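You operate a simulated robot arm through the tools that you are given. There is no shell and no other tool. Be economical: measure what you need, move in short steps, check, and stop when the job is done.

You are at the controls of a simulated robot arm. One attempt, no reset.

## Task
Clear the VACUUM fault: set the vacuum switch 10 kPa under the lowest gauge and reset.
Fine: mode switch at STEP for it, off after; start nothing.

The check looks at the end state, three seconds after you hand in, the way a careful person would. Anything else that was tipped, shoved, dropped, spilled or broken makes it a failure.

## Robot
A 6-joint arm with a two-finger parallel gripper, fixed in place. Base frame: the origin is at the foot of the arm, x ahead of it, y to its left, z up. Lengths are in mm, angles in rad, forces in N, time in s.
With the tool pointing down near the work surface it reaches from about 300 to 700 mm from the base axis. Its first joint turns from -2.897 to 2.897 rad. Payload 4.1 kg.
The tool frame sits at the grasp point between the pads (the TCP): z along the fingers, y along the line on which they close. The tips reach 23 mm beyond it. The gripper opens to 94 mm. The fingers are 38 mm wide and 10 mm thick; the gripper's body (54 by 96 mm) begins 39 mm behind the TCP.
Orientation is that of the tool frame in the base frame, as a unit quaternion [w, x, y, z]. With the fingers straight down and closing along the base's y, the tool's x points along the base's -x, its y along +y and its z along -z.

## Interface
- The arm moves only by the tool send_rows. Its argument "deltas" is a list of rows, each an object (a shift or turn left out is 0, a gripper value left out holds the last) with "rotation": the turn, a rotation vector about the tool's x, y, z in rad, a list of three; "dp": the shift along the tool's x, y, z in cm, a list of three; "gripper": the finger opening in cm, from 0 to 9.4. In form: [{"rotation": [wx, wy, wz], "dp": [dx, dy, dz], "gripper": gripper}, ...]. A call has 1 to 10 rows; each row is the pose to reach, as a shift and turn from the pose commanded when the call began, along the tool's axes at that moment. Rows are played at 5 a second. More than 50 mm and 0.15 rad between two rows, or a gripper value outside its range, and nothing of the call is played. Where a pose cannot be reached the arm comes as near as it can. A force on the tool above 40 N (or 10 N above the force at the start of the call, whichever is more), or a blocked arm, ends the call early, and 0.2 s more pass. Each finger travels about 45 mm/s and halts on what it meets, pressing with about 41 N; the grip force reading is that of the motor and also rises with nothing between the fingers. The clock runs only during rows and for 0.2 s after the last one: add rows that repeat a pose to give the fingers time. The reply holds the time, the measured pose of the TCP, the force on the tool along the base axes, the opening and the grip force, in the units named above and with some noise, with the torque about the TCP (base axes, N m) and any sound that the robot's microphone picked up.
- Cameras (640 x 400 px; columns grow to the right, rows downward): "scene" is fixed at [52.1, -649.3, 1916.3]; the picture's right is [0.95, -0.30, 0.00], its down [-0.17, -0.55, -0.82] and it looks along [0.24, 0.78, -0.57] (base axes); focal length 346 px, centre (320, 200). "wrist" rides on the gripper at [86, 16, -74] in the tool frame; the picture's right is [-0.18, 0.98, 0.00], its down [-0.58, -0.11, -0.81] and it looks along [-0.79, -0.15, 0.59] (tool axes); focal length 243 px, centre (320, 200). There is no depth. A picture from a camera that has moved, and an enlarged one, comes with that camera's place and axes in the base frame and with its lens.
- grab_frame(camera): a new picture of that camera. The clock stands still meanwhile.
- move_column(by): slides the trunk up (or, below 0, down) by that many mm; the arm rides with it, the base frame stays. It gives what a move gives, with no picture.
- zoom(camera, box): a new picture of the part [left, top, right, bottom] of that camera's present view, enlarged. The clock stands still meanwhile.
- finish_job(): hands the job in; it is judged then, once.

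Go step by step. Nothing tells you positions but the pictures and the camera data: compare them with the known pose of the tool, close in by small moves and look again before you grip or let go. The budget is 120 turns and 64 pictures, counting those below and the enlarged ones. Unless the task says otherwise, let go and move clear before handing in, and close with one line.

The tools are called after "Call:" as name(argument=value, ...) on one line, values as JSON. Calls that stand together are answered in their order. send_rows: Moves the arm, as the interface text tells. Its arguments: {"type":"object","properties":{"deltas":{"type":"array"}},"required":["deltas"]} The other tools are called the same way: move_column (by) slides the trunk up or down; grab_frame (camera) takes a picture; zoom (camera, box) takes an enlarged picture of a part of a camera's view; finish_job () hands the job in.

At the start:

```text
t: 0.0
tcp_pos: [185.2, 281.4, 1374.9]
ee_rot: [0.001, 0.0, 1.0, 0.0]
contact_force: [-0.1, -1.0, -0.6]
moment: [0.03, 0.01, 0.01]
finger_gap: 93.8
gripper_force: 0.1
trunk travel left (down, up): [-525.0, 65.0]
```

scene: 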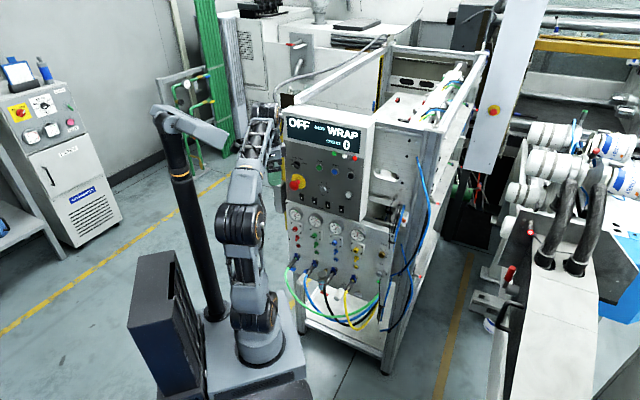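
wrist: 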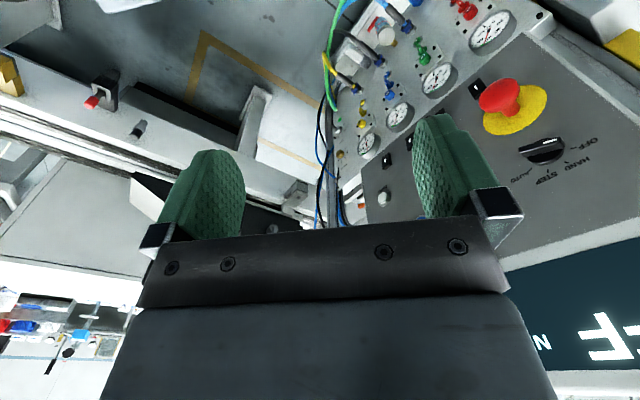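

The panel with display, e-stop, mode switch and gauges stands ahead of the arm. I'll zoom in to read it.

Call:
zoom(camera="scene", box=[270, 95, 420, 190])

Call:
zoom(camera="scene", box=[270, 180, 420, 275])

Call:
zoom(camera="wrist", box=[320, 0, 640, 200])

```text
4.21 times, centred on (345, 142) of scene
camera zoom: at [52.1, -649.3, 1916.3], right [0.95, -0.3, 0.0], down [-0.17, -0.55, -0.82], along [0.24, 0.78, -0.57], focal length 1456 px, centre (215, 442)
```

zoom: 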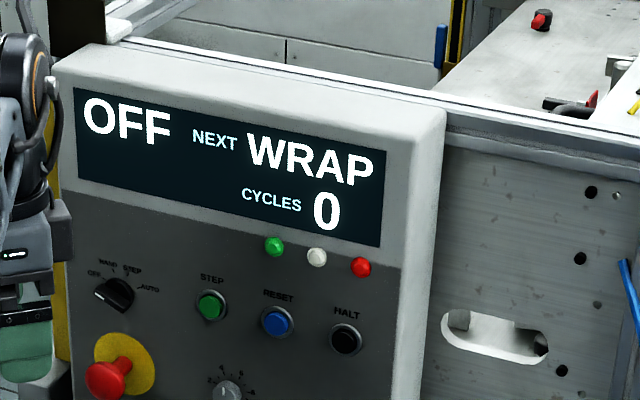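

```text
4.21 times, centred on (345, 228) of scene
camera zoom: at [52.1, -649.3, 1916.3], right [0.95, -0.3, 0.0], down [-0.17, -0.55, -0.82], along [0.24, 0.78, -0.57], focal length 1456 px, centre (215, 84)
```

zoom: 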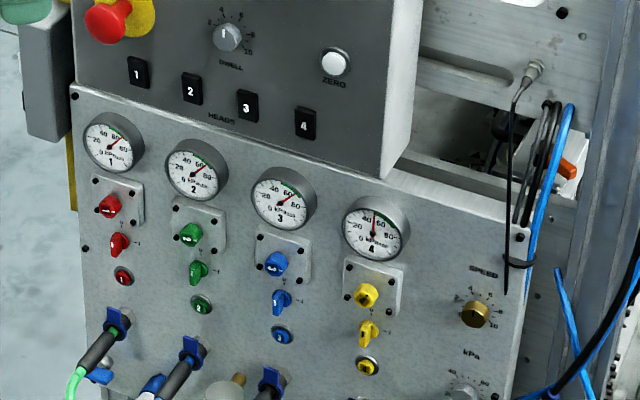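

```text
2.00 times, centred on (480, 100) of wrist
camera zoom: at [97.3, 298.7, 1449.4], right [0.18, 0.98, 0.0], down [0.58, -0.11, 0.81], along [0.79, -0.15, -0.59], focal length 485 px, centre (0, 400)
```

zoom: 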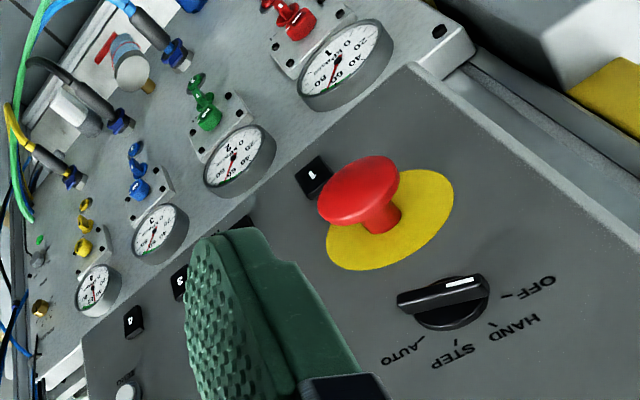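

I'll look closer at the gauges, the kPa knob and the mode switch.

Call:
zoom(camera="scene", box=[340, 235, 404, 275])

Call:
zoom(camera="scene", box=[285, 200, 333, 230])

Call:
zoom(camera="scene", box=[324, 215, 372, 245])

```text
10.00 times, centred on (372, 255) of scene
camera zoom: at [52.1, -649.3, 1916.3], right [0.95, -0.3, 0.0], down [-0.17, -0.55, -0.82], along [0.24, 0.78, -0.57], focal length 3459 px, centre (-200, -350)
```

zoom: 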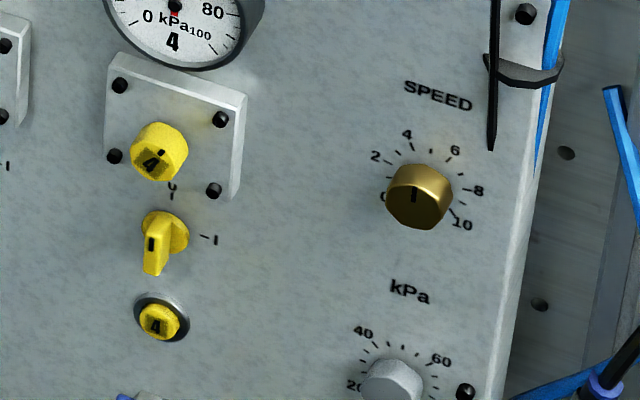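

```text
13.33 times, centred on (309, 215) of scene
camera zoom: at [52.1, -649.3, 1916.3], right [0.95, -0.3, 0.0], down [-0.17, -0.55, -0.82], along [0.24, 0.78, -0.57], focal length 4612 px, centre (467, 0)
```

zoom: 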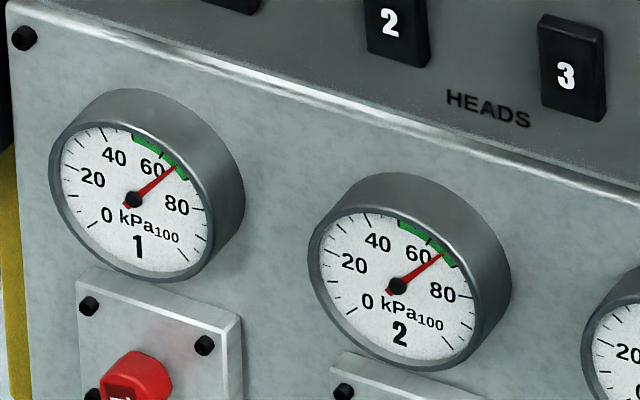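

```text
13.33 times, centred on (348, 230) of scene
camera zoom: at [52.1, -649.3, 1916.3], right [0.95, -0.3, 0.0], down [-0.17, -0.55, -0.82], along [0.24, 0.78, -0.57], focal length 4612 px, centre (-53, -200)
```

zoom: 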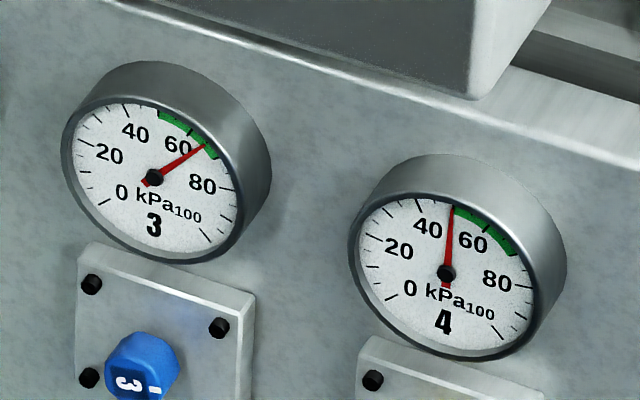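

Triangulating: the panel stands at 45°, normal (-0.71,-0.71,0). The mode switch is near (308,492,1264) and the kPa knob near (600,266,800). I'll turn the tool level, facing the panel with the camera on top.

Call:
send_rows(deltas=[{"rotation": [-0.098, 0.0405, 0.098]}, {"rotation": [-0.196, 0.081, 0.196]}, {"rotation": [-0.2936, 0.1215, 0.2936]}, {"rotation": [-0.3915, 0.162, 0.3915]}, {"rotation": [-0.489, 0.2025, 0.489]}, {"rotation": [-0.587, 0.243, 0.587]}, {"rotation": [-0.685, 0.2835, 0.685]}, {"rotation": [-0.783, 0.324, 0.783]}, {"rotation": [-0.8807, 0.3645, 0.8807]}])

```text
t: 2.0
tcp_pos: [185.0, 282.6, 1374.2]
ee_rot: [-0.17, 0.411, 0.795, 0.411]
contact_force: [0.2, -1.1, 0.0]
moment: [0.02, 0.04, -0.01]
finger_gap: 94.1
gripper_force: 0.0
trunk travel left (down, up): [-525.0, 65.0]
```

Half the turn done and accurate; now the rest.

Call:
send_rows(deltas=[{"rotation": [-0.098, 0.0405, 0.098]}, {"rotation": [-0.196, 0.081, 0.196]}, {"rotation": [-0.2936, 0.1215, 0.2936]}, {"rotation": [-0.3915, 0.162, 0.3915]}, {"rotation": [-0.489, 0.2025, 0.489]}, {"rotation": [-0.587, 0.243, 0.587]}, {"rotation": [-0.685, 0.2835, 0.685]}, {"rotation": [-0.783, 0.324, 0.783]}, {"rotation": [-0.8807, 0.3645, 0.8807]}])

Call:
grab_frame(camera="wrist")

Call:
grab_frame(camera="scene")

```text
t: 4.0
tcp_pos: [271.5, 220.1, 1372.3]
ee_rot: [-0.272, 0.65, 0.281, 0.652]
contact_force: [-0.3, 0.0, -0.7]
moment: [0.02, 0.0, 0.01]
finger_gap: 94.1
gripper_force: 0.1
out of reach, approached as far as the arm can: row 6, 7, 8, 9
trunk travel left (down, up): [-525.0, 65.0]
```

```text
55 pictures are left
camera wrist: at [230.0, 155.9, 1460.2], right [0.71, -0.68, -0.17], down [-0.63, -0.51, -0.58], along [0.31, 0.52, -0.8], focal length 243 px, centre (320, 200)
```

wrist: 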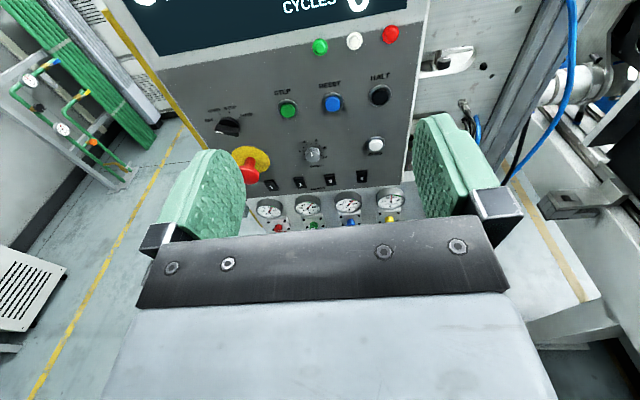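

```text
54 pictures are left
```

scene: 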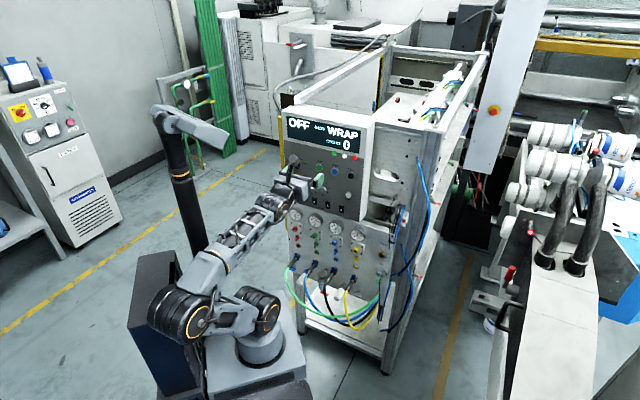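

The arm came short of the asked pose (too near the base), but the tool is level and facing the panel. A small test move will show the commanded reference.

Call:
send_rows(deltas=[{"dp": [0, 0, 1]}, {"dp": [0, 0, 2]}])

```text
t: 4.6
tcp_pos: [275.0, 227.9, 1374.4]
ee_rot: [-0.278, 0.646, 0.279, 0.653]
contact_force: [0.6, 0.2, -0.4]
moment: [-0.01, -0.01, 0.02]
finger_gap: 93.9
gripper_force: 0.1
out of reach, approached as far as the arm can: row 1, 2
trunk travel left (down, up): [-525.0, 65.0]
```

Call:
send_rows(deltas=[{"dp": [-2, 0, 1.5]}, {"dp": [-4, 0, 3]}, {"dp": [-6, 0, 4.5]}, {"dp": [-8, 0, 6]}, {"dp": [-10, 0, 7]}, {"dp": [-10, 0, 7]}])

Call:
grab_frame(camera="wrist")

```text
t: 6.0
tcp_pos: [324.2, 281.5, 1273.5]
ee_rot: [-0.268, 0.654, 0.269, 0.654]
contact_force: [-0.6, 0.5, -0.2]
moment: [0.0, -0.03, 0.01]
finger_gap: 94.1
gripper_force: 0.0
trunk travel left (down, up): [-525.0, 65.0]
```

```text
53 pictures are left
camera wrist: at [282.4, 216.8, 1359.7], right [0.69, -0.7, -0.18], down [-0.65, -0.49, -0.58], along [0.32, 0.52, -0.79], focal length 243 px, centre (320, 200)
```

wrist: 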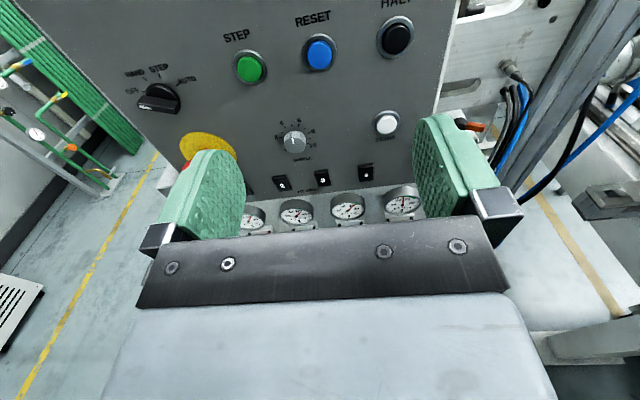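

Now the pose is exact. I'll zoom on the mode switch and buttons to triangulate them.

Call:
zoom(camera="wrist", box=[90, 40, 250, 140])

Call:
zoom(camera="wrist", box=[240, 150, 430, 240])

```text
4.00 times, centred on (170, 90) of wrist
camera zoom: at [282.4, 216.8, 1359.7], right [0.69, -0.7, -0.18], down [-0.65, -0.49, -0.58], along [0.32, 0.52, -0.79], focal length 970 px, centre (920, 640)
```

zoom: 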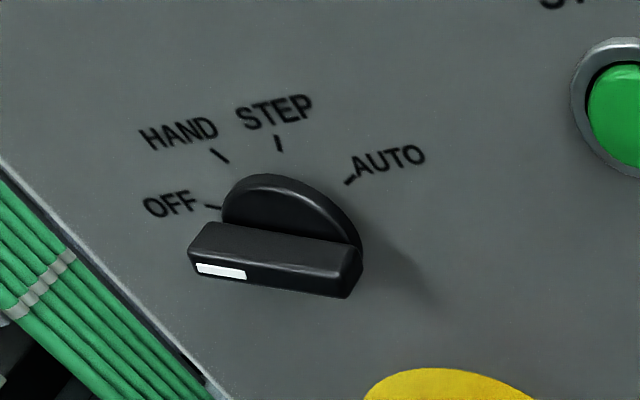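

```text
3.37 times, centred on (335, 195) of wrist
camera zoom: at [282.4, 216.8, 1359.7], right [0.69, -0.7, -0.18], down [-0.65, -0.49, -0.58], along [0.32, 0.52, -0.79], focal length 817 px, centre (270, 217)
```

zoom: 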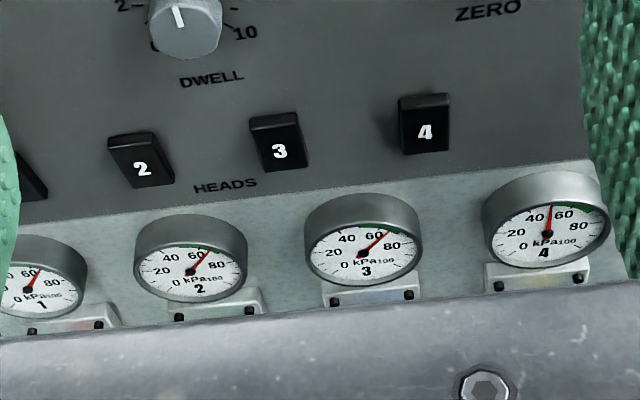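

Call:
zoom(camera="scene", box=[280, 140, 360, 190])

Call:
zoom(camera="wrist", box=[220, 0, 420, 140])

```text
8.00 times, centred on (320, 165) of scene
camera zoom: at [52.1, -649.3, 1916.3], right [0.95, -0.3, 0.0], down [-0.17, -0.55, -0.82], along [0.24, 0.78, -0.57], focal length 2767 px, centre (320, 480)
```

zoom: 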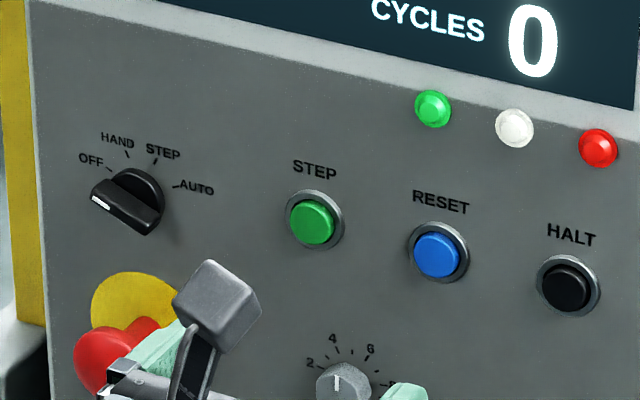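

```text
2.86 times, centred on (320, 70) of wrist
camera zoom: at [282.4, 216.8, 1359.7], right [0.69, -0.7, -0.18], down [-0.65, -0.49, -0.58], along [0.32, 0.52, -0.79], focal length 693 px, centre (320, 571)
```

zoom: 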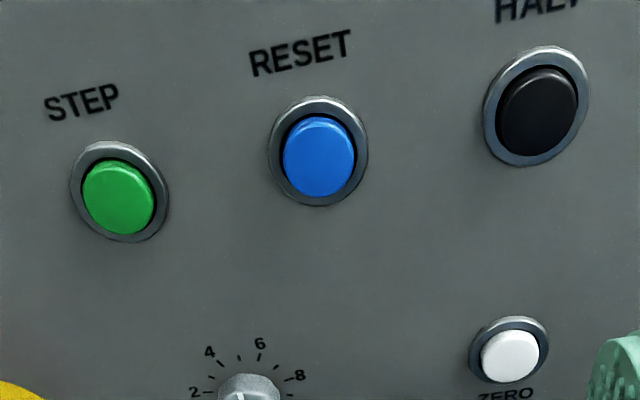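

The mode ticks sit 45° apart about a centre near (-127 along panel, z 1258), and the lever points 67° left of up. I'll move in front of it while rotating -1.178 rad and narrowing the fingers.

Call:
send_rows(deltas=[{"dp": [-0.15, -1.57, 0.4], "rotation": [0, 0, -0.12], "gripper": 3}, {"dp": [-0.3, -3.14, 0.8], "rotation": [0, 0, -0.24]}, {"dp": [-0.45, -4.71, 1.2], "rotation": [0, 0, -0.36]}, {"dp": [-0.6, -6.28, 1.6], "rotation": [0, 0, -0.48]}, {"dp": [-0.75, -7.85, 2], "rotation": [0, 0, -0.6]}, {"dp": [-0.9, -9.42, 2.4], "rotation": [0, 0, -0.72]}, {"dp": [-1.05, -11, 2.8], "rotation": [0, 0, -0.84]}, {"dp": [-1.2, -12.56, 3.2], "rotation": [0, 0, -0.96]}, {"dp": [-1.35, -14.1, 3.6], "rotation": [0, 0, -1.08]}, {"dp": [-1.5, -15.7, 4], "rotation": [0, 0, -1.178]}])

Call:
grab_frame(camera="wrist")

Call:
zoom(camera="scene", box=[260, 125, 356, 185])

```text
t: 8.2
tcp_pos: [243.2, 416.7, 1258.3]
ee_rot: [0.14, 0.393, 0.588, 0.693]
contact_force: [0.3, 0.1, -0.9]
moment: [-0.03, 0.03, 0.01]
finger_gap: 30.0
gripper_force: 0.0
trunk travel left (down, up): [-525.0, 65.0]
```

```text
48 pictures are left
camera wrist: at [137.5, 417.0, 1306.4], right [0.38, -0.39, 0.84], down [-0.22, -0.92, -0.32], along [0.9, -0.06, -0.44], focal length 243 px, centre (320, 200)
```

wrist: 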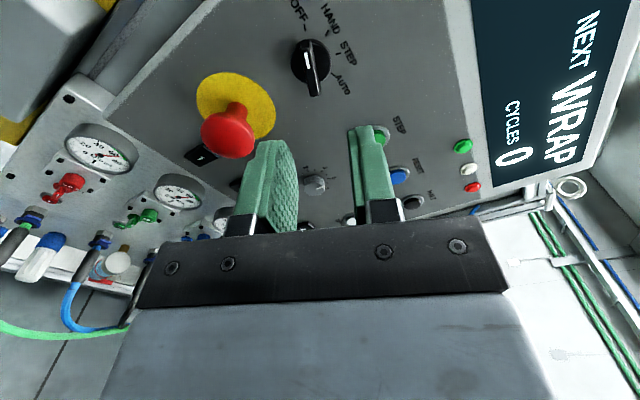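

```text
6.67 times, centred on (308, 155) of scene
camera zoom: at [52.1, -649.3, 1916.3], right [0.95, -0.3, 0.0], down [-0.17, -0.55, -0.82], along [0.24, 0.78, -0.57], focal length 2306 px, centre (400, 500)
```

zoom: 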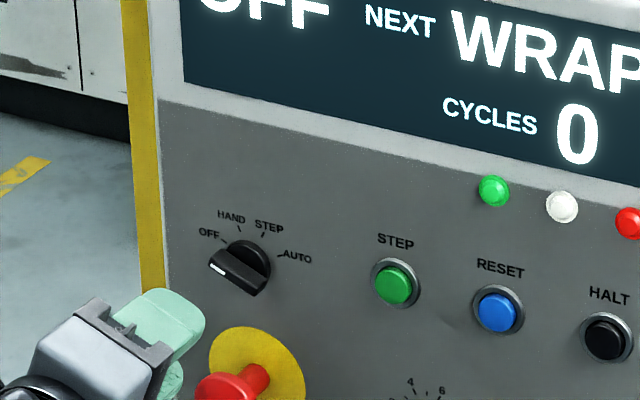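

The tool aligns with the lever. I'll correct by 8 mm sideways, advance to about 60 mm off the panel, and look again.

Call:
send_rows(deltas=[{"dp": [0.68, -0.45, 0], "gripper": 2.8}, {"dp": [0.68, -0.45, 1.5]}, {"dp": [0.68, -0.45, 3]}, {"dp": [0.68, -0.45, 4.5]}, {"dp": [0.68, -0.45, 4.5]}])

Call:
grab_frame(camera="wrist")

Call:
zoom(camera="scene", box=[260, 125, 356, 185])

```text
t: 9.4
tcp_pos: [270.4, 454.8, 1257.2]
ee_rot: [0.138, 0.394, 0.587, 0.693]
contact_force: [-0.6, -0.5, 0.1]
moment: [0.0, 0.04, -0.01]
finger_gap: 27.9
gripper_force: 0.0
trunk travel left (down, up): [-525.0, 65.0]
```

```text
46 pictures are left
camera wrist: at [164.4, 454.6, 1305.4], right [0.39, -0.39, 0.84], down [-0.22, -0.92, -0.32], along [0.9, -0.06, -0.44], focal length 243 px, centre (320, 200)
```

wrist: 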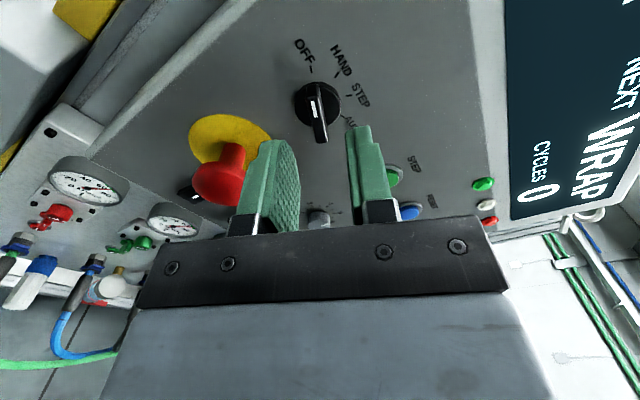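

```text
6.67 times, centred on (308, 155) of scene
camera zoom: at [52.1, -649.3, 1916.3], right [0.95, -0.3, 0.0], down [-0.17, -0.55, -0.82], along [0.24, 0.78, -0.57], focal length 2306 px, centre (400, 500)
```

zoom: 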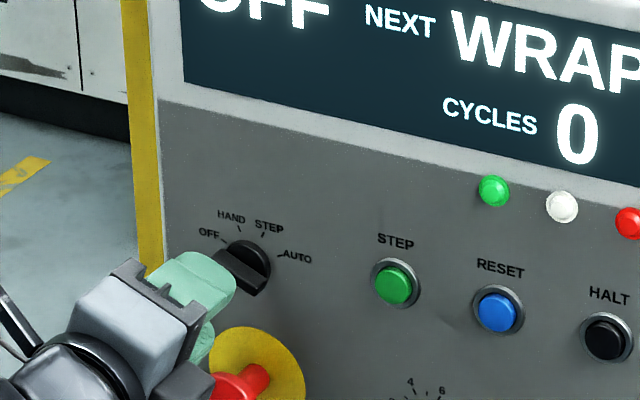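

Call:
zoom(camera="wrist", box=[240, 50, 400, 150])

```text
4.00 times, centred on (320, 100) of wrist
camera zoom: at [164.4, 454.6, 1305.4], right [0.39, -0.39, 0.84], down [-0.22, -0.92, -0.32], along [0.9, -0.06, -0.44], focal length 970 px, centre (320, 600)
```

zoom: 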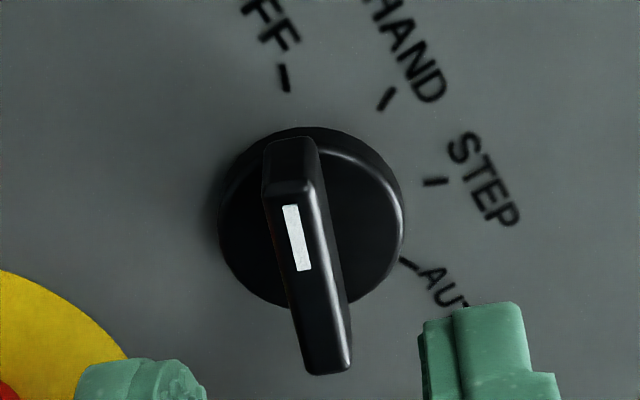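

Alignment is within 2 mm. I'll advance 33 mm with the fingers straddling the lever.

Call:
send_rows(deltas=[{"dp": [0, -0.15, 1]}, {"dp": [0, -0.15, 2]}, {"dp": [0, -0.15, 2.7]}, {"dp": [0, -0.15, 3.3]}, {"dp": [0, -0.15, 3.3]}])

Call:
grab_frame(camera="wrist")

Call:
zoom(camera="scene", box=[276, 140, 340, 180])

```text
t: 10.6
tcp_pos: [293.1, 479.2, 1256.1]
ee_rot: [0.139, 0.393, 0.588, 0.693]
contact_force: [-0.2, 0.4, 0.3]
moment: [0.0, 0.02, 0.02]
finger_gap: 28.1
gripper_force: 0.1
trunk travel left (down, up): [-525.0, 65.0]
```

```text
43 pictures are left
camera wrist: at [187.4, 478.3, 1303.9], right [0.39, -0.39, 0.84], down [-0.22, -0.92, -0.32], along [0.9, -0.06, -0.44], focal length 243 px, centre (320, 200)
```

wrist: 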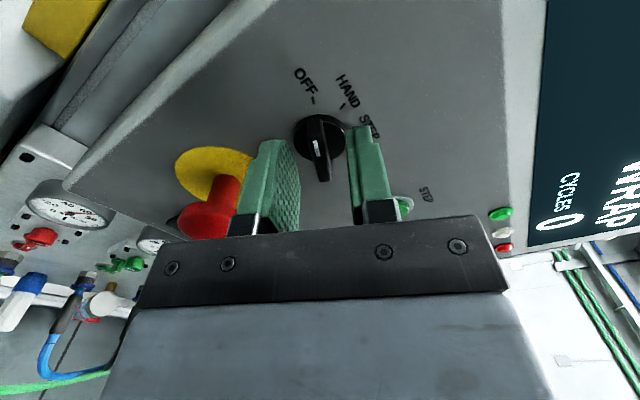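

```text
10.00 times, centred on (308, 160) of scene
camera zoom: at [52.1, -649.3, 1916.3], right [0.95, -0.3, 0.0], down [-0.17, -0.55, -0.82], along [0.24, 0.78, -0.57], focal length 3459 px, centre (440, 600)
```

zoom: 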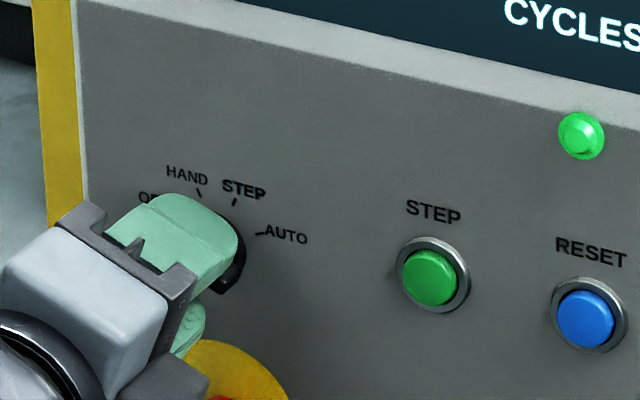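

The fingers straddle the lever without contact. Closing on it.

Call:
send_rows(deltas=[{"gripper": 0.5}, {"gripper": 0.5}, {"gripper": 0.5}])

Call:
grab_frame(camera="wrist")

```text
t: 11.4
tcp_pos: [293.4, 479.4, 1255.1]
ee_rot: [0.139, 0.393, 0.588, 0.693]
contact_force: [-0.2, -0.7, -0.6]
moment: [-0.01, -0.02, 0.07]
finger_gap: 8.0
gripper_force: 45.0
trunk travel left (down, up): [-525.0, 65.0]
```

```text
41 pictures are left
camera wrist: at [187.2, 478.3, 1303.8], right [0.39, -0.39, 0.84], down [-0.22, -0.92, -0.32], along [0.9, -0.06, -0.44], focal length 243 px, centre (320, 200)
```

wrist: 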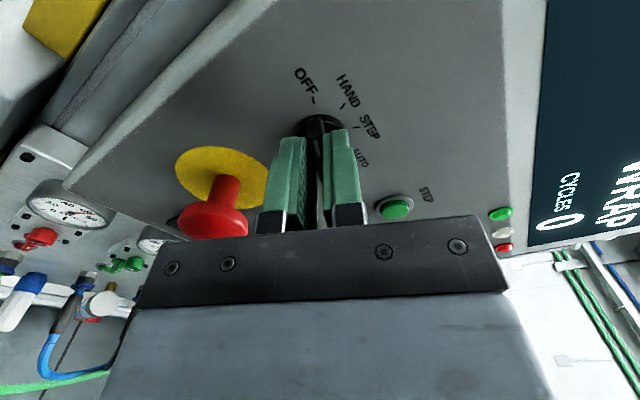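

Gripped at 8 mm. Turning clockwise toward STEP.

Call:
send_rows(deltas=[{"rotation": [0, 0, 0.147]}, {"rotation": [0, 0, 0.294]}, {"rotation": [0, 0, 0.441]}, {"rotation": [0, 0, 0.588]}, {"rotation": [0, 0, 0.735]}, {"rotation": [0, 0, 0.882]}, {"rotation": [0, 0, 1.029]}, {"rotation": [0, 0, 1.176]}, {"rotation": [0, 0, 1.323]}, {"rotation": [0, 0, 1.47]}])

Call:
zoom(camera="scene", box=[270, 110, 366, 170])

```text
t: 13.6
tcp_pos: [295.1, 477.1, 1257.4]
ee_rot: [-0.364, 0.686, 0.17, 0.607]
contact_force: [8.5, 0.0, 10.6]
moment: [-0.35, 0.35, 0.16]
finger_gap: 8.0
gripper_force: 44.9
trunk travel left (down, up): [-525.0, 65.0]
```

```text
6.67 times, centred on (318, 140) of scene
camera zoom: at [52.1, -649.3, 1916.3], right [0.95, -0.3, 0.0], down [-0.17, -0.55, -0.82], along [0.24, 0.78, -0.57], focal length 2306 px, centre (333, 600)
```

zoom: 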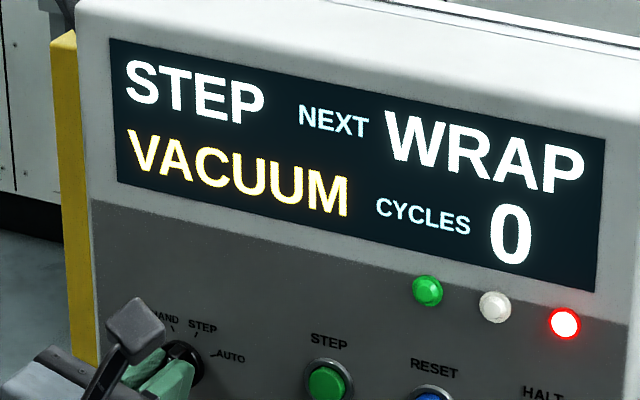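

The display shows STEP and VACUUM with the red lamp lit. A small further turn to seat it in the detent, then open and back off.

Call:
send_rows(deltas=[{"rotation": [0, 0, 0.08]}, {"rotation": [0, 0, 0.08]}, {"rotation": [0, 0, 0.08], "gripper": 2.8}, {"rotation": [0, 0, 0.08], "gripper": 2.8}, {"rotation": [0, 0, 0.08], "gripper": 2.8}, {"rotation": [0, 0, 0.08], "dp": [0, 0, -2]}, {"rotation": [0, 0, 0.08], "dp": [0, 0, -5]}, {"rotation": [0, 0, 0.08], "dp": [0, 0, -8]}, {"rotation": [0, 0, 0.08], "dp": [0, 0, -10]}])

Call:
grab_frame(camera="wrist")

Call:
zoom(camera="scene", box=[270, 110, 366, 170])

```text
t: 15.6
tcp_pos: [222.6, 405.6, 1256.7]
ee_rot: [-0.386, 0.692, 0.144, 0.592]
contact_force: [-0.7, -0.5, 0.2]
moment: [0.01, 0.0, -0.01]
finger_gap: 28.1
gripper_force: 0.1
trunk travel left (down, up): [-525.0, 65.0]
```

```text
39 pictures are left
camera wrist: at [202.2, 319.9, 1331.7], right [0.6, -0.6, -0.53], down [-0.79, -0.35, -0.5], along [0.12, 0.72, -0.68], focal length 243 px, centre (320, 200)
```

wrist: 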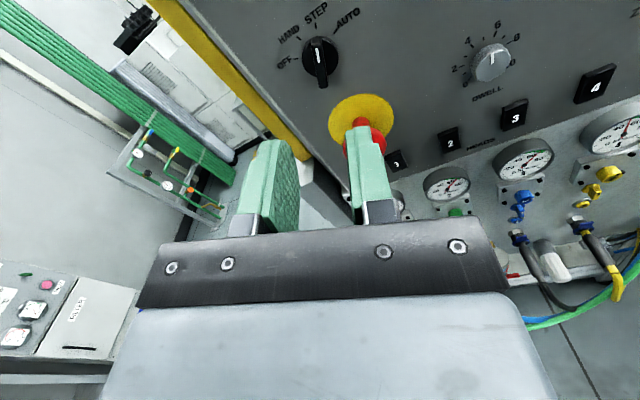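

```text
6.67 times, centred on (318, 140) of scene
camera zoom: at [52.1, -649.3, 1916.3], right [0.95, -0.3, 0.0], down [-0.17, -0.55, -0.82], along [0.24, 0.78, -0.57], focal length 2306 px, centre (333, 600)
```

zoom: 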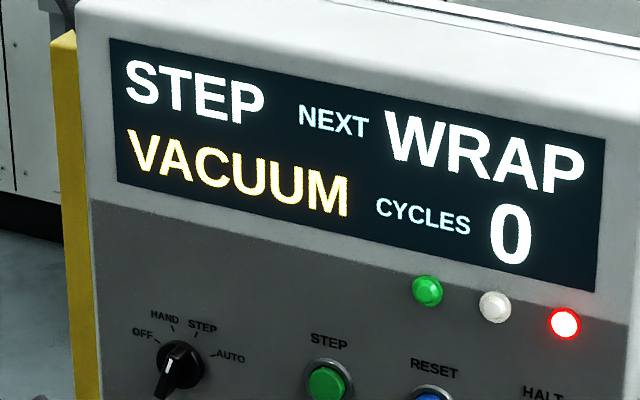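

The mode switch is seated at STEP. Next I move sideways in front of the kPa column, tool upright again.

Call:
send_rows(deltas=[{"dp": [1.2, 3.08, 0], "rotation": [0, 0, -0.0372]}, {"dp": [2.4, 6.16, 0], "rotation": [0, 0, -0.0744]}, {"dp": [3.6, 9.24, 0], "rotation": [0, 0, -0.1116]}, {"dp": [4.8, 12.32, 0], "rotation": [0, 0, -0.1488]}, {"dp": [6, 15.4, 0], "rotation": [0, 0, -0.186]}, {"dp": [7.2, 18.48, 0], "rotation": [0, 0, -0.223]}, {"dp": [8.4, 21.56, 0], "rotation": [0, 0, -0.26]}, {"dp": [9.6, 24.64, 0], "rotation": [0, 0, -0.298]}, {"dp": [10.8, 27.72, 0], "rotation": [0, 0, -0.335]}, {"dp": [12, 30.8, 0], "rotation": [0, 0, -0.372]}])

Call:
move_column(by=-300)

Call:
grab_frame(camera="wrist")

Call:
grab_frame(camera="scene")

```text
t: 17.8
tcp_pos: [336.8, 286.1, 1270.4]
ee_rot: [-0.265, 0.659, 0.259, 0.654]
contact_force: [-0.4, 0.0, -1.1]
moment: [-0.04, 0.01, 0.0]
finger_gap: 28.1
gripper_force: 0.0
out of reach, approached as far as the arm can: row 4, 5, 6, 7, 8, 9, 10
trunk travel left (down, up): [-525.0, 65.0]
```

```text
t: 20.8
tcp_pos: [337.1, 284.5, 969.2]
ee_rot: [-0.265, 0.66, 0.258, 0.655]
contact_force: [-0.6, 0.5, -0.2]
moment: [0.0, 0.01, 0.01]
finger_gap: 27.9
gripper_force: 0.0
trunk travel left (down, up): [-225.0, 365.0]
```

```text
37 pictures are left
camera wrist: at [294.2, 221.8, 1056.2], right [0.67, -0.71, -0.2], down [-0.67, -0.47, -0.58], along [0.32, 0.52, -0.79], focal length 243 px, centre (320, 200)
```

wrist: 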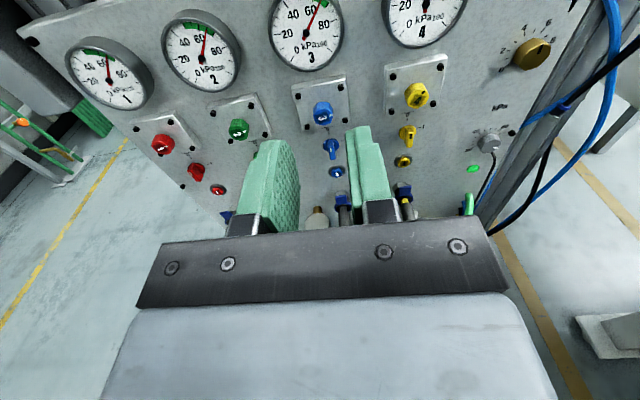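

```text
36 pictures are left
```

scene: 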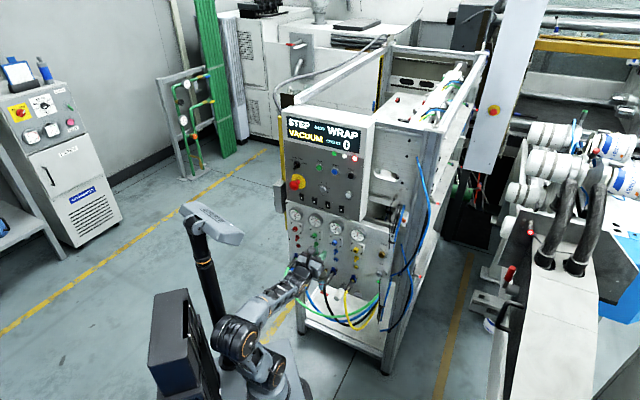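

The arm stalled sideways at about 36 mm; a joint limit probably. First I'll read the gauges and kPa knob from here.

Call:
zoom(camera="wrist", box=[370, 0, 480, 60])

Call:
zoom(camera="wrist", box=[440, 80, 540, 220])

Call:
send_rows(deltas=[{"dp": [0, 1.5, 2]}, {"dp": [0, 3, 4]}, {"dp": [0, 4.5, 6]}])

```text
5.82 times, centred on (425, 30) of wrist
camera zoom: at [294.2, 221.8, 1056.2], right [0.67, -0.71, -0.2], down [-0.67, -0.47, -0.58], along [0.32, 0.52, -0.79], focal length 1412 px, centre (-291, 1189)
```

zoom: 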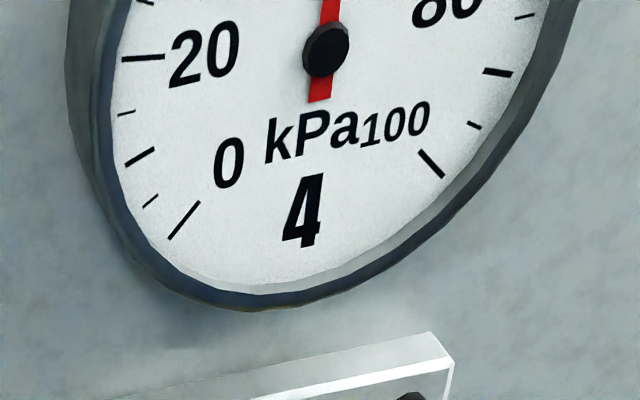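

```text
2.86 times, centred on (490, 150) of wrist
camera zoom: at [294.2, 221.8, 1056.2], right [0.67, -0.71, -0.2], down [-0.67, -0.47, -0.58], along [0.32, 0.52, -0.79], focal length 693 px, centre (-166, 343)
```

zoom: 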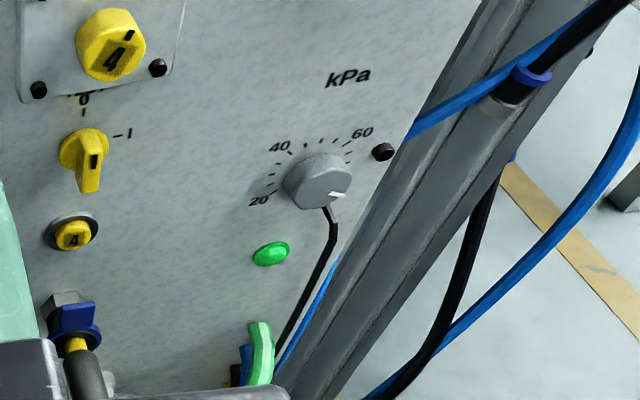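

```text
t: 21.6
tcp_pos: [383.4, 322.6, 976.6]
ee_rot: [-0.256, 0.662, 0.254, 0.657]
contact_force: [-0.2, -0.1, 0.6]
moment: [-0.02, -0.01, -0.02]
finger_gap: 28.0
gripper_force: 0.0
out of reach, approached as far as the arm can: row 1, 2, 3
trunk travel left (down, up): [-225.0, 365.0]
```

The arm holds near azimuth 40° whatever the reach, which looks like a wrist limit in this roll. I'll back off, roll the tool and try the sideways move again.

Call:
send_rows(deltas=[{"dp": [0, 0, -1], "rotation": [0, 0, -0.14]}, {"dp": [0, 0, -2], "rotation": [0, 0, -0.28]}, {"dp": [0, 0, -2], "rotation": [0, 0, -0.42]}, {"dp": [0, 0, -2], "rotation": [0, 0, -0.56]}, {"dp": [0, 0, -2], "rotation": [0, 0, -0.7]}, {"dp": [0, 1, -2], "rotation": [0, 0, -0.7]}, {"dp": [0, 2, -2], "rotation": [0, 0, -0.7]}, {"dp": [0, 4, -2], "rotation": [0, 0, -0.7]}])

```text
t: 23.4
tcp_pos: [395.2, 279.1, 975.9]
ee_rot: [-0.026, 0.531, 0.47, 0.705]
contact_force: [-1.5, 0.4, 0.5]
moment: [-0.03, 0.01, 0.02]
finger_gap: 28.0
gripper_force: 0.1
trunk travel left (down, up): [-225.0, 365.0]
```

Rolling frees it: no limit now. I continue sideways to the kPa column.

Call:
send_rows(deltas=[{"dp": [-1.93, 2.29, 0]}, {"dp": [-3.86, 4.59, 0]}, {"dp": [-5.8, 6.88, 0]}, {"dp": [-7.73, 9.18, 0]}, {"dp": [-9.66, 11.47, 0]}, {"dp": [-9.66, 11.47, 0]}])

Call:
grab_frame(camera="wrist")

Call:
zoom(camera="scene", box=[260, 190, 452, 310])

```text
t: 24.8
tcp_pos: [490.1, 201.1, 933.9]
ee_rot: [-0.021, 0.53, 0.468, 0.707]
contact_force: [-0.8, -0.1, -0.9]
moment: [0.01, 0.0, 0.01]
finger_gap: 28.0
gripper_force: 0.1
out of reach, approached as far as the arm can: row 3, 4, 5, 6
trunk travel left (down, up): [-225.0, 365.0]
```

```text
33 pictures are left
camera wrist: at [405.7, 181.1, 1011.7], right [0.6, -0.64, 0.49], down [-0.39, -0.76, -0.52], along [0.7, 0.12, -0.7], focal length 243 px, centre (320, 200)
```

wrist: 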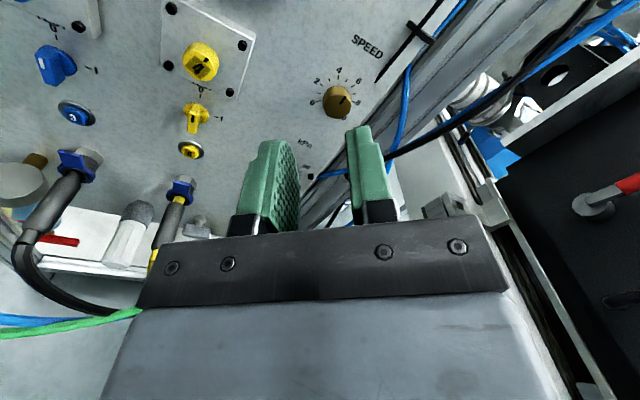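

```text
3.33 times, centred on (356, 250) of scene
camera zoom: at [52.1, -649.3, 1916.3], right [0.95, -0.3, 0.0], down [-0.17, -0.55, -0.82], along [0.24, 0.78, -0.57], focal length 1153 px, centre (200, 33)
```

zoom: 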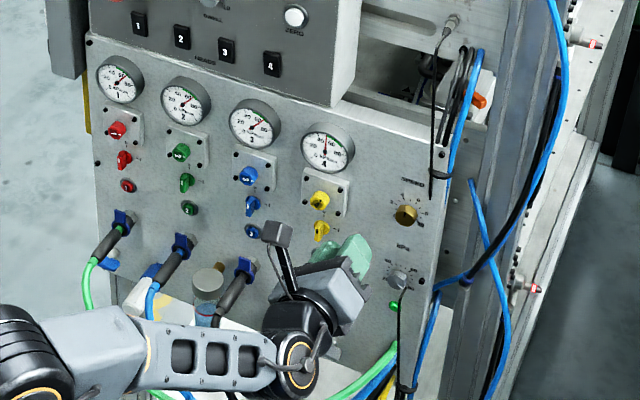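

Call:
zoom(camera="scene", box=[356, 255, 404, 285])

Call:
send_rows(deltas=[{"rotation": [0, 0, -0.14]}, {"rotation": [0, 0, -0.28]}, {"rotation": [0, 0, -0.42]}, {"rotation": [0, 0, -0.56]}, {"rotation": [0, 0, -0.7]}, {"rotation": [0, 0, -0.7]}])

```text
13.33 times, centred on (380, 270) of scene
camera zoom: at [52.1, -649.3, 1916.3], right [0.95, -0.3, 0.0], down [-0.17, -0.55, -0.82], along [0.24, 0.78, -0.57], focal length 4612 px, centre (-480, -733)
```

zoom: 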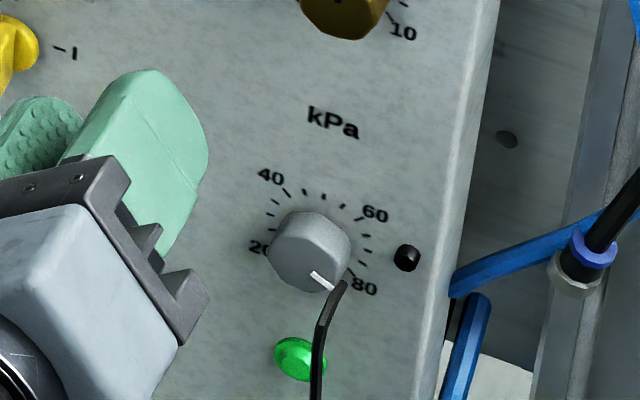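

```text
t: 26.2
tcp_pos: [490.7, 199.1, 937.2]
ee_rot: [0.219, 0.338, 0.622, 0.671]
contact_force: [-0.4, 0.7, -0.3]
moment: [-0.02, 0.0, -0.01]
finger_gap: 28.0
gripper_force: 0.1
trunk travel left (down, up): [-225.0, 365.0]
```

The knob points at 80, the scale is about 4.5°/kPa, and a cable passes just below it. I'll lower the column and line up to see the knob close.

Call:
move_column(by=-120)

Call:
send_rows(deltas=[{"dp": [-1, 0.17, 0]}, {"dp": [-2, 0.34, 0]}, {"dp": [-2.96, 0.51, 0]}, {"dp": [-2.96, 0.51, 1.5]}, {"dp": [-2.96, 0.51, 1.5]}])

Call:
grab_frame(camera="wrist")

Call:
zoom(camera="scene", box=[340, 240, 420, 290])

```text
t: 27.7
tcp_pos: [490.9, 198.9, 816.0]
ee_rot: [0.219, 0.338, 0.623, 0.671]
contact_force: [-0.2, 0.3, -0.3]
moment: [-0.02, 0.01, -0.01]
finger_gap: 27.7
gripper_force: 0.0
trunk travel left (down, up): [-105.0, 485.0]
```

```text
t: 28.9
tcp_pos: [522.2, 188.8, 815.2]
ee_rot: [0.219, 0.338, 0.623, 0.671]
contact_force: [0.3, -0.1, -0.8]
moment: [-0.01, 0.0, -0.03]
finger_gap: 28.0
gripper_force: 0.1
trunk travel left (down, up): [-105.0, 485.0]
```

```text
30 pictures are left
camera wrist: at [411.0, 197.6, 847.2], right [0.25, -0.26, 0.93], down [-0.21, -0.96, -0.21], along [0.95, -0.14, -0.29], focal length 243 px, centre (320, 200)
```

wrist: 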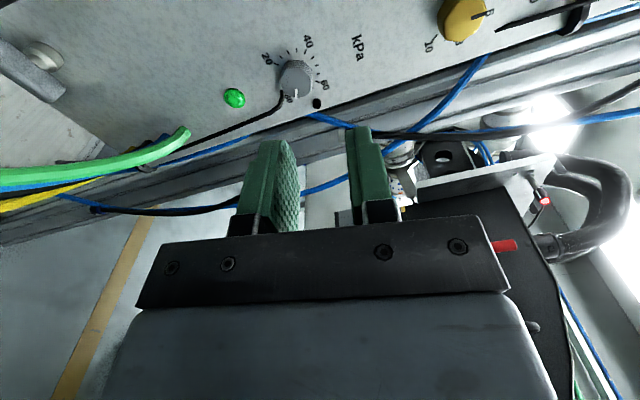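

```text
8.00 times, centred on (380, 265) of scene
camera zoom: at [52.1, -649.3, 1916.3], right [0.95, -0.3, 0.0], down [-0.17, -0.55, -0.82], along [0.24, 0.78, -0.57], focal length 2767 px, centre (-160, -320)
```

zoom: 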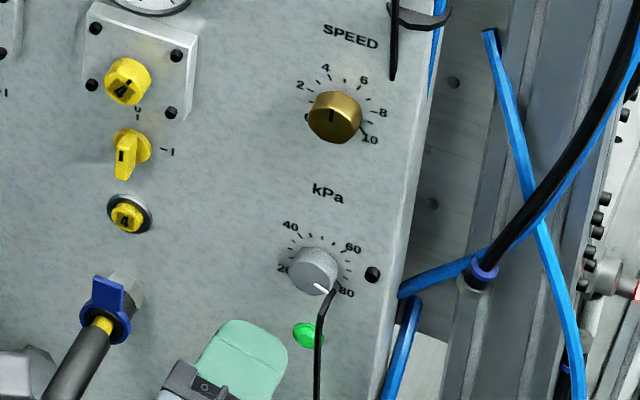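

Call:
zoom(camera="wrist", box=[200, 20, 360, 120])

```text
4.00 times, centred on (280, 70) of wrist
camera zoom: at [411.0, 197.6, 847.2], right [0.25, -0.26, 0.93], down [-0.21, -0.96, -0.21], along [0.95, -0.14, -0.29], focal length 970 px, centre (480, 720)
```

zoom: 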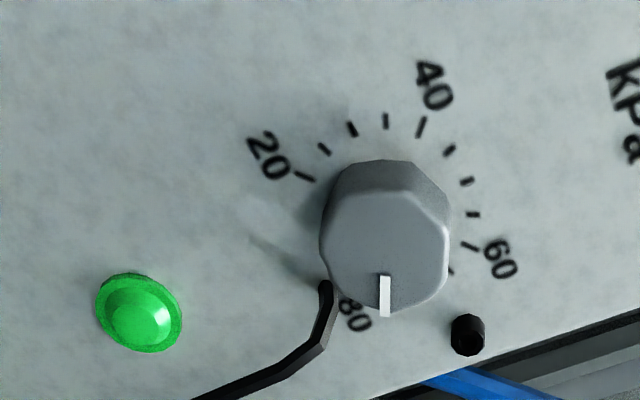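

The knob is at about (e 236, z 798), front 17 mm off the panel, pointer near 75. The cable hugs its 5 o'clock side, so fingers must work between 3 and 1 o'clock. I'll test how far the roll reaches here.

Call:
send_rows(deltas=[{"rotation": [0, 0, 0.14]}, {"rotation": [0, 0, 0.28]}, {"rotation": [0, 0, 0.42]}, {"rotation": [0, 0, 0.56]}, {"rotation": [0, 0, 0.7]}, {"rotation": [0, 0, 0.84]}, {"rotation": [0, 0, 0.98]}, {"rotation": [0, 0, 1.12]}, {"rotation": [0, 0, 1.26]}])

```text
t: 30.9
tcp_pos: [453.7, 300.5, 793.8]
ee_rot: [-0.175, 0.645, 0.291, 0.684]
contact_force: [0.0, 0.2, -0.4]
moment: [0.07, -0.05, 0.03]
finger_gap: 28.2
gripper_force: 0.0
out of reach, approached as far as the arm can: row 5, 6, 7, 8, 9
trunk travel left (down, up): [-105.0, 485.0]
```

Rolling above about -0.8 rad is out of reach here and the arm drifted sideways toward the connectors. I retreat straight back and look.

Call:
send_rows(deltas=[{"dp": [0, 0, -3]}, {"dp": [0, 0, -6]}])

Call:
zoom(camera="scene", box=[260, 190, 452, 310])

```text
t: 31.5
tcp_pos: [407.2, 264.0, 794.4]
ee_rot: [-0.174, 0.645, 0.291, 0.685]
contact_force: [0.5, 0.5, -0.2]
moment: [0.02, 0.0, 0.01]
finger_gap: 27.9
gripper_force: 0.0
trunk travel left (down, up): [-105.0, 485.0]
```

```text
3.33 times, centred on (356, 250) of scene
camera zoom: at [52.1, -649.3, 1916.3], right [0.95, -0.3, 0.0], down [-0.17, -0.55, -0.82], along [0.24, 0.78, -0.57], focal length 1153 px, centre (200, 33)
```

zoom: 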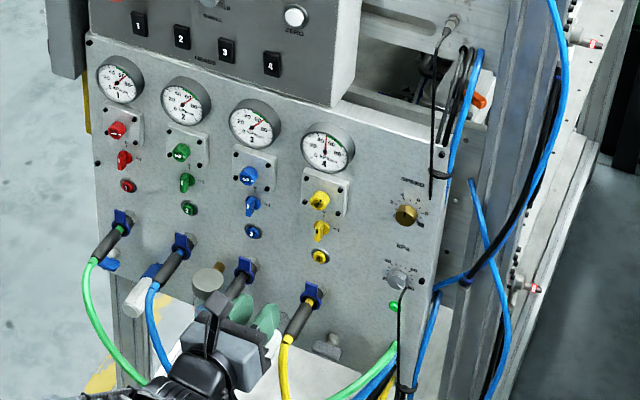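

Nothing was disturbed. The tool settled yawed 0.12 rad, which buys roll range, so I keep that. Raise, roll to -0.85, then go sideways above the connectors.

Call:
send_rows(deltas=[{"dp": [2, 0.35, 0], "rotation": [0, 0, -0.135]}, {"dp": [4, 0.7, 0], "rotation": [0, 0, -0.27]}, {"dp": [5.9, 1.05, 0], "rotation": [0, 0, -0.405]}, {"dp": [5.9, 1.05, 0], "rotation": [0, 0, -0.54]}, {"dp": [5.9, 1.05, 0], "rotation": [0, 0, -0.674]}, {"dp": [5.9, 1.05, 0], "rotation": [0, 0, -0.674]}])

```text
t: 32.9
tcp_pos: [406.3, 264.5, 856.5]
ee_rot: [0.062, 0.511, 0.489, 0.704]
contact_force: [-0.3, 1.1, -0.2]
moment: [0.01, 0.02, 0.01]
finger_gap: 28.0
gripper_force: 0.0
trunk travel left (down, up): [-105.0, 485.0]
```

Call:
send_rows(deltas=[{"dp": [-2.5, 1.85, 0.5]}, {"dp": [-5, 3.7, 1.5]}, {"dp": [-7.5, 5.55, 3]}, {"dp": [-9.93, 7.4, 4.5]}, {"dp": [-9.93, 7.4, 4.5]}])

Call:
grab_frame(camera="wrist")

```text
t: 34.1
tcp_pos: [520.6, 196.8, 844.0]
ee_rot: [0.063, 0.512, 0.488, 0.705]
contact_force: [-0.4, 0.0, 0.4]
moment: [0.0, 0.01, 0.0]
finger_gap: 28.2
gripper_force: 0.1
trunk travel left (down, up): [-105.0, 485.0]
```

```text
26 pictures are left
camera wrist: at [427.3, 193.4, 914.0], right [0.49, -0.61, 0.62], down [-0.4, -0.79, -0.47], along [0.77, -0.02, -0.64], focal length 243 px, centre (320, 200)
```

wrist: 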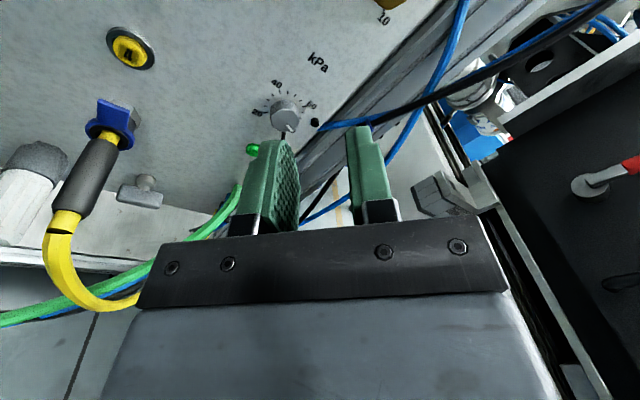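

Call:
send_rows(deltas=[{"dp": [-1.5, -1.7, 0], "gripper": 4.2}, {"dp": [-3.04, -3.45, 0]}, {"dp": [-3.04, -3.45, 0], "rotation": [0, 0, 0.1]}, {"dp": [-3.04, -3.45, 0], "rotation": [0, 0, 0.2]}, {"dp": [-3.04, -3.45, 0], "rotation": [0, 0, 0.3]}])

Call:
grab_frame(camera="wrist")

```text
t: 35.3
tcp_pos: [517.6, 199.8, 796.2]
ee_rot: [-0.042, 0.578, 0.405, 0.707]
contact_force: [-1.0, 0.3, 0.6]
moment: [0.04, -0.02, -0.05]
finger_gap: 42.2
gripper_force: 0.0
out of reach, approached as far as the arm can: row 5
trunk travel left (down, up): [-105.0, 485.0]
```

```text
25 pictures are left
camera wrist: at [439.2, 179.5, 877.9], right [0.58, -0.73, 0.36], down [-0.5, -0.67, -0.55], along [0.65, 0.14, -0.75], focal length 243 px, centre (320, 200)
```

wrist: 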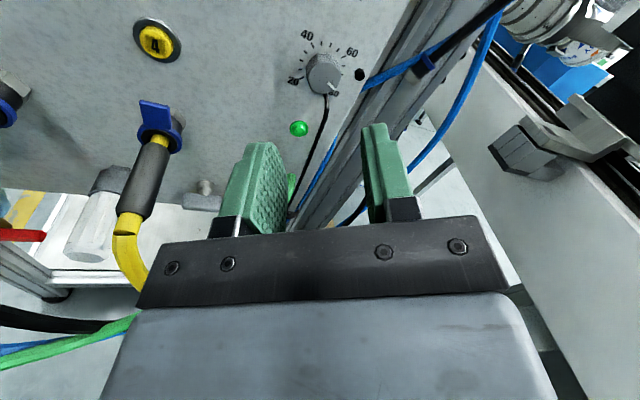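

Call:
zoom(camera="wrist", box=[256, 25, 384, 105])

```text
5.00 times, centred on (320, 65) of wrist
camera zoom: at [439.2, 179.5, 877.9], right [0.58, -0.73, 0.36], down [-0.5, -0.67, -0.55], along [0.65, 0.14, -0.75], focal length 1213 px, centre (320, 875)
```

zoom: 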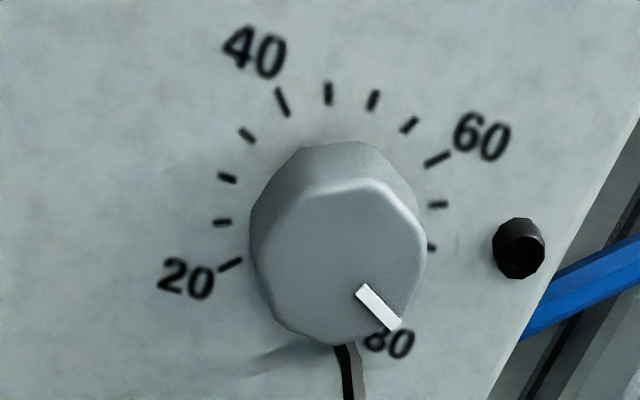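

The axis passes within 3 mm of the knob. I correct and advance 55 mm, then check.

Call:
send_rows(deltas=[{"dp": [-0.22, 0.24, 1.5]}, {"dp": [-0.22, 0.24, 3]}, {"dp": [-0.22, 0.24, 4.5]}, {"dp": [-0.22, 0.24, 5.5]}, {"dp": [-0.22, 0.24, 5.5]}])

Call:
grab_frame(camera="wrist")

```text
t: 36.5
tcp_pos: [562.0, 233.8, 794.8]
ee_rot: [-0.045, 0.579, 0.407, 0.705]
contact_force: [0.7, -0.6, -1.0]
moment: [0.0, -0.04, -0.02]
finger_gap: 42.0
gripper_force: 0.1
trunk travel left (down, up): [-105.0, 485.0]
```

```text
23 pictures are left
camera wrist: at [483.7, 211.2, 878.3], right [0.58, -0.73, 0.36], down [-0.5, -0.67, -0.55], along [0.64, 0.14, -0.75], focal length 243 px, centre (320, 200)
```

wrist: 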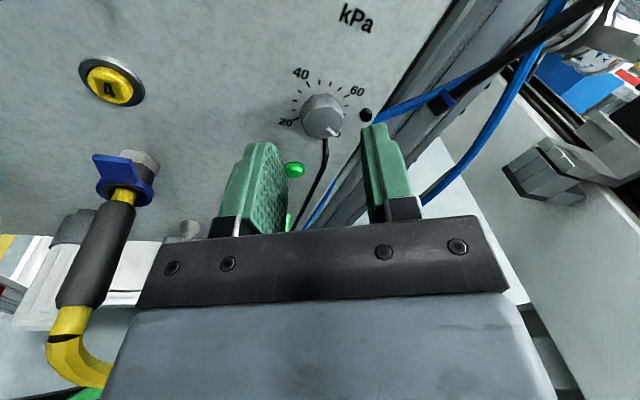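

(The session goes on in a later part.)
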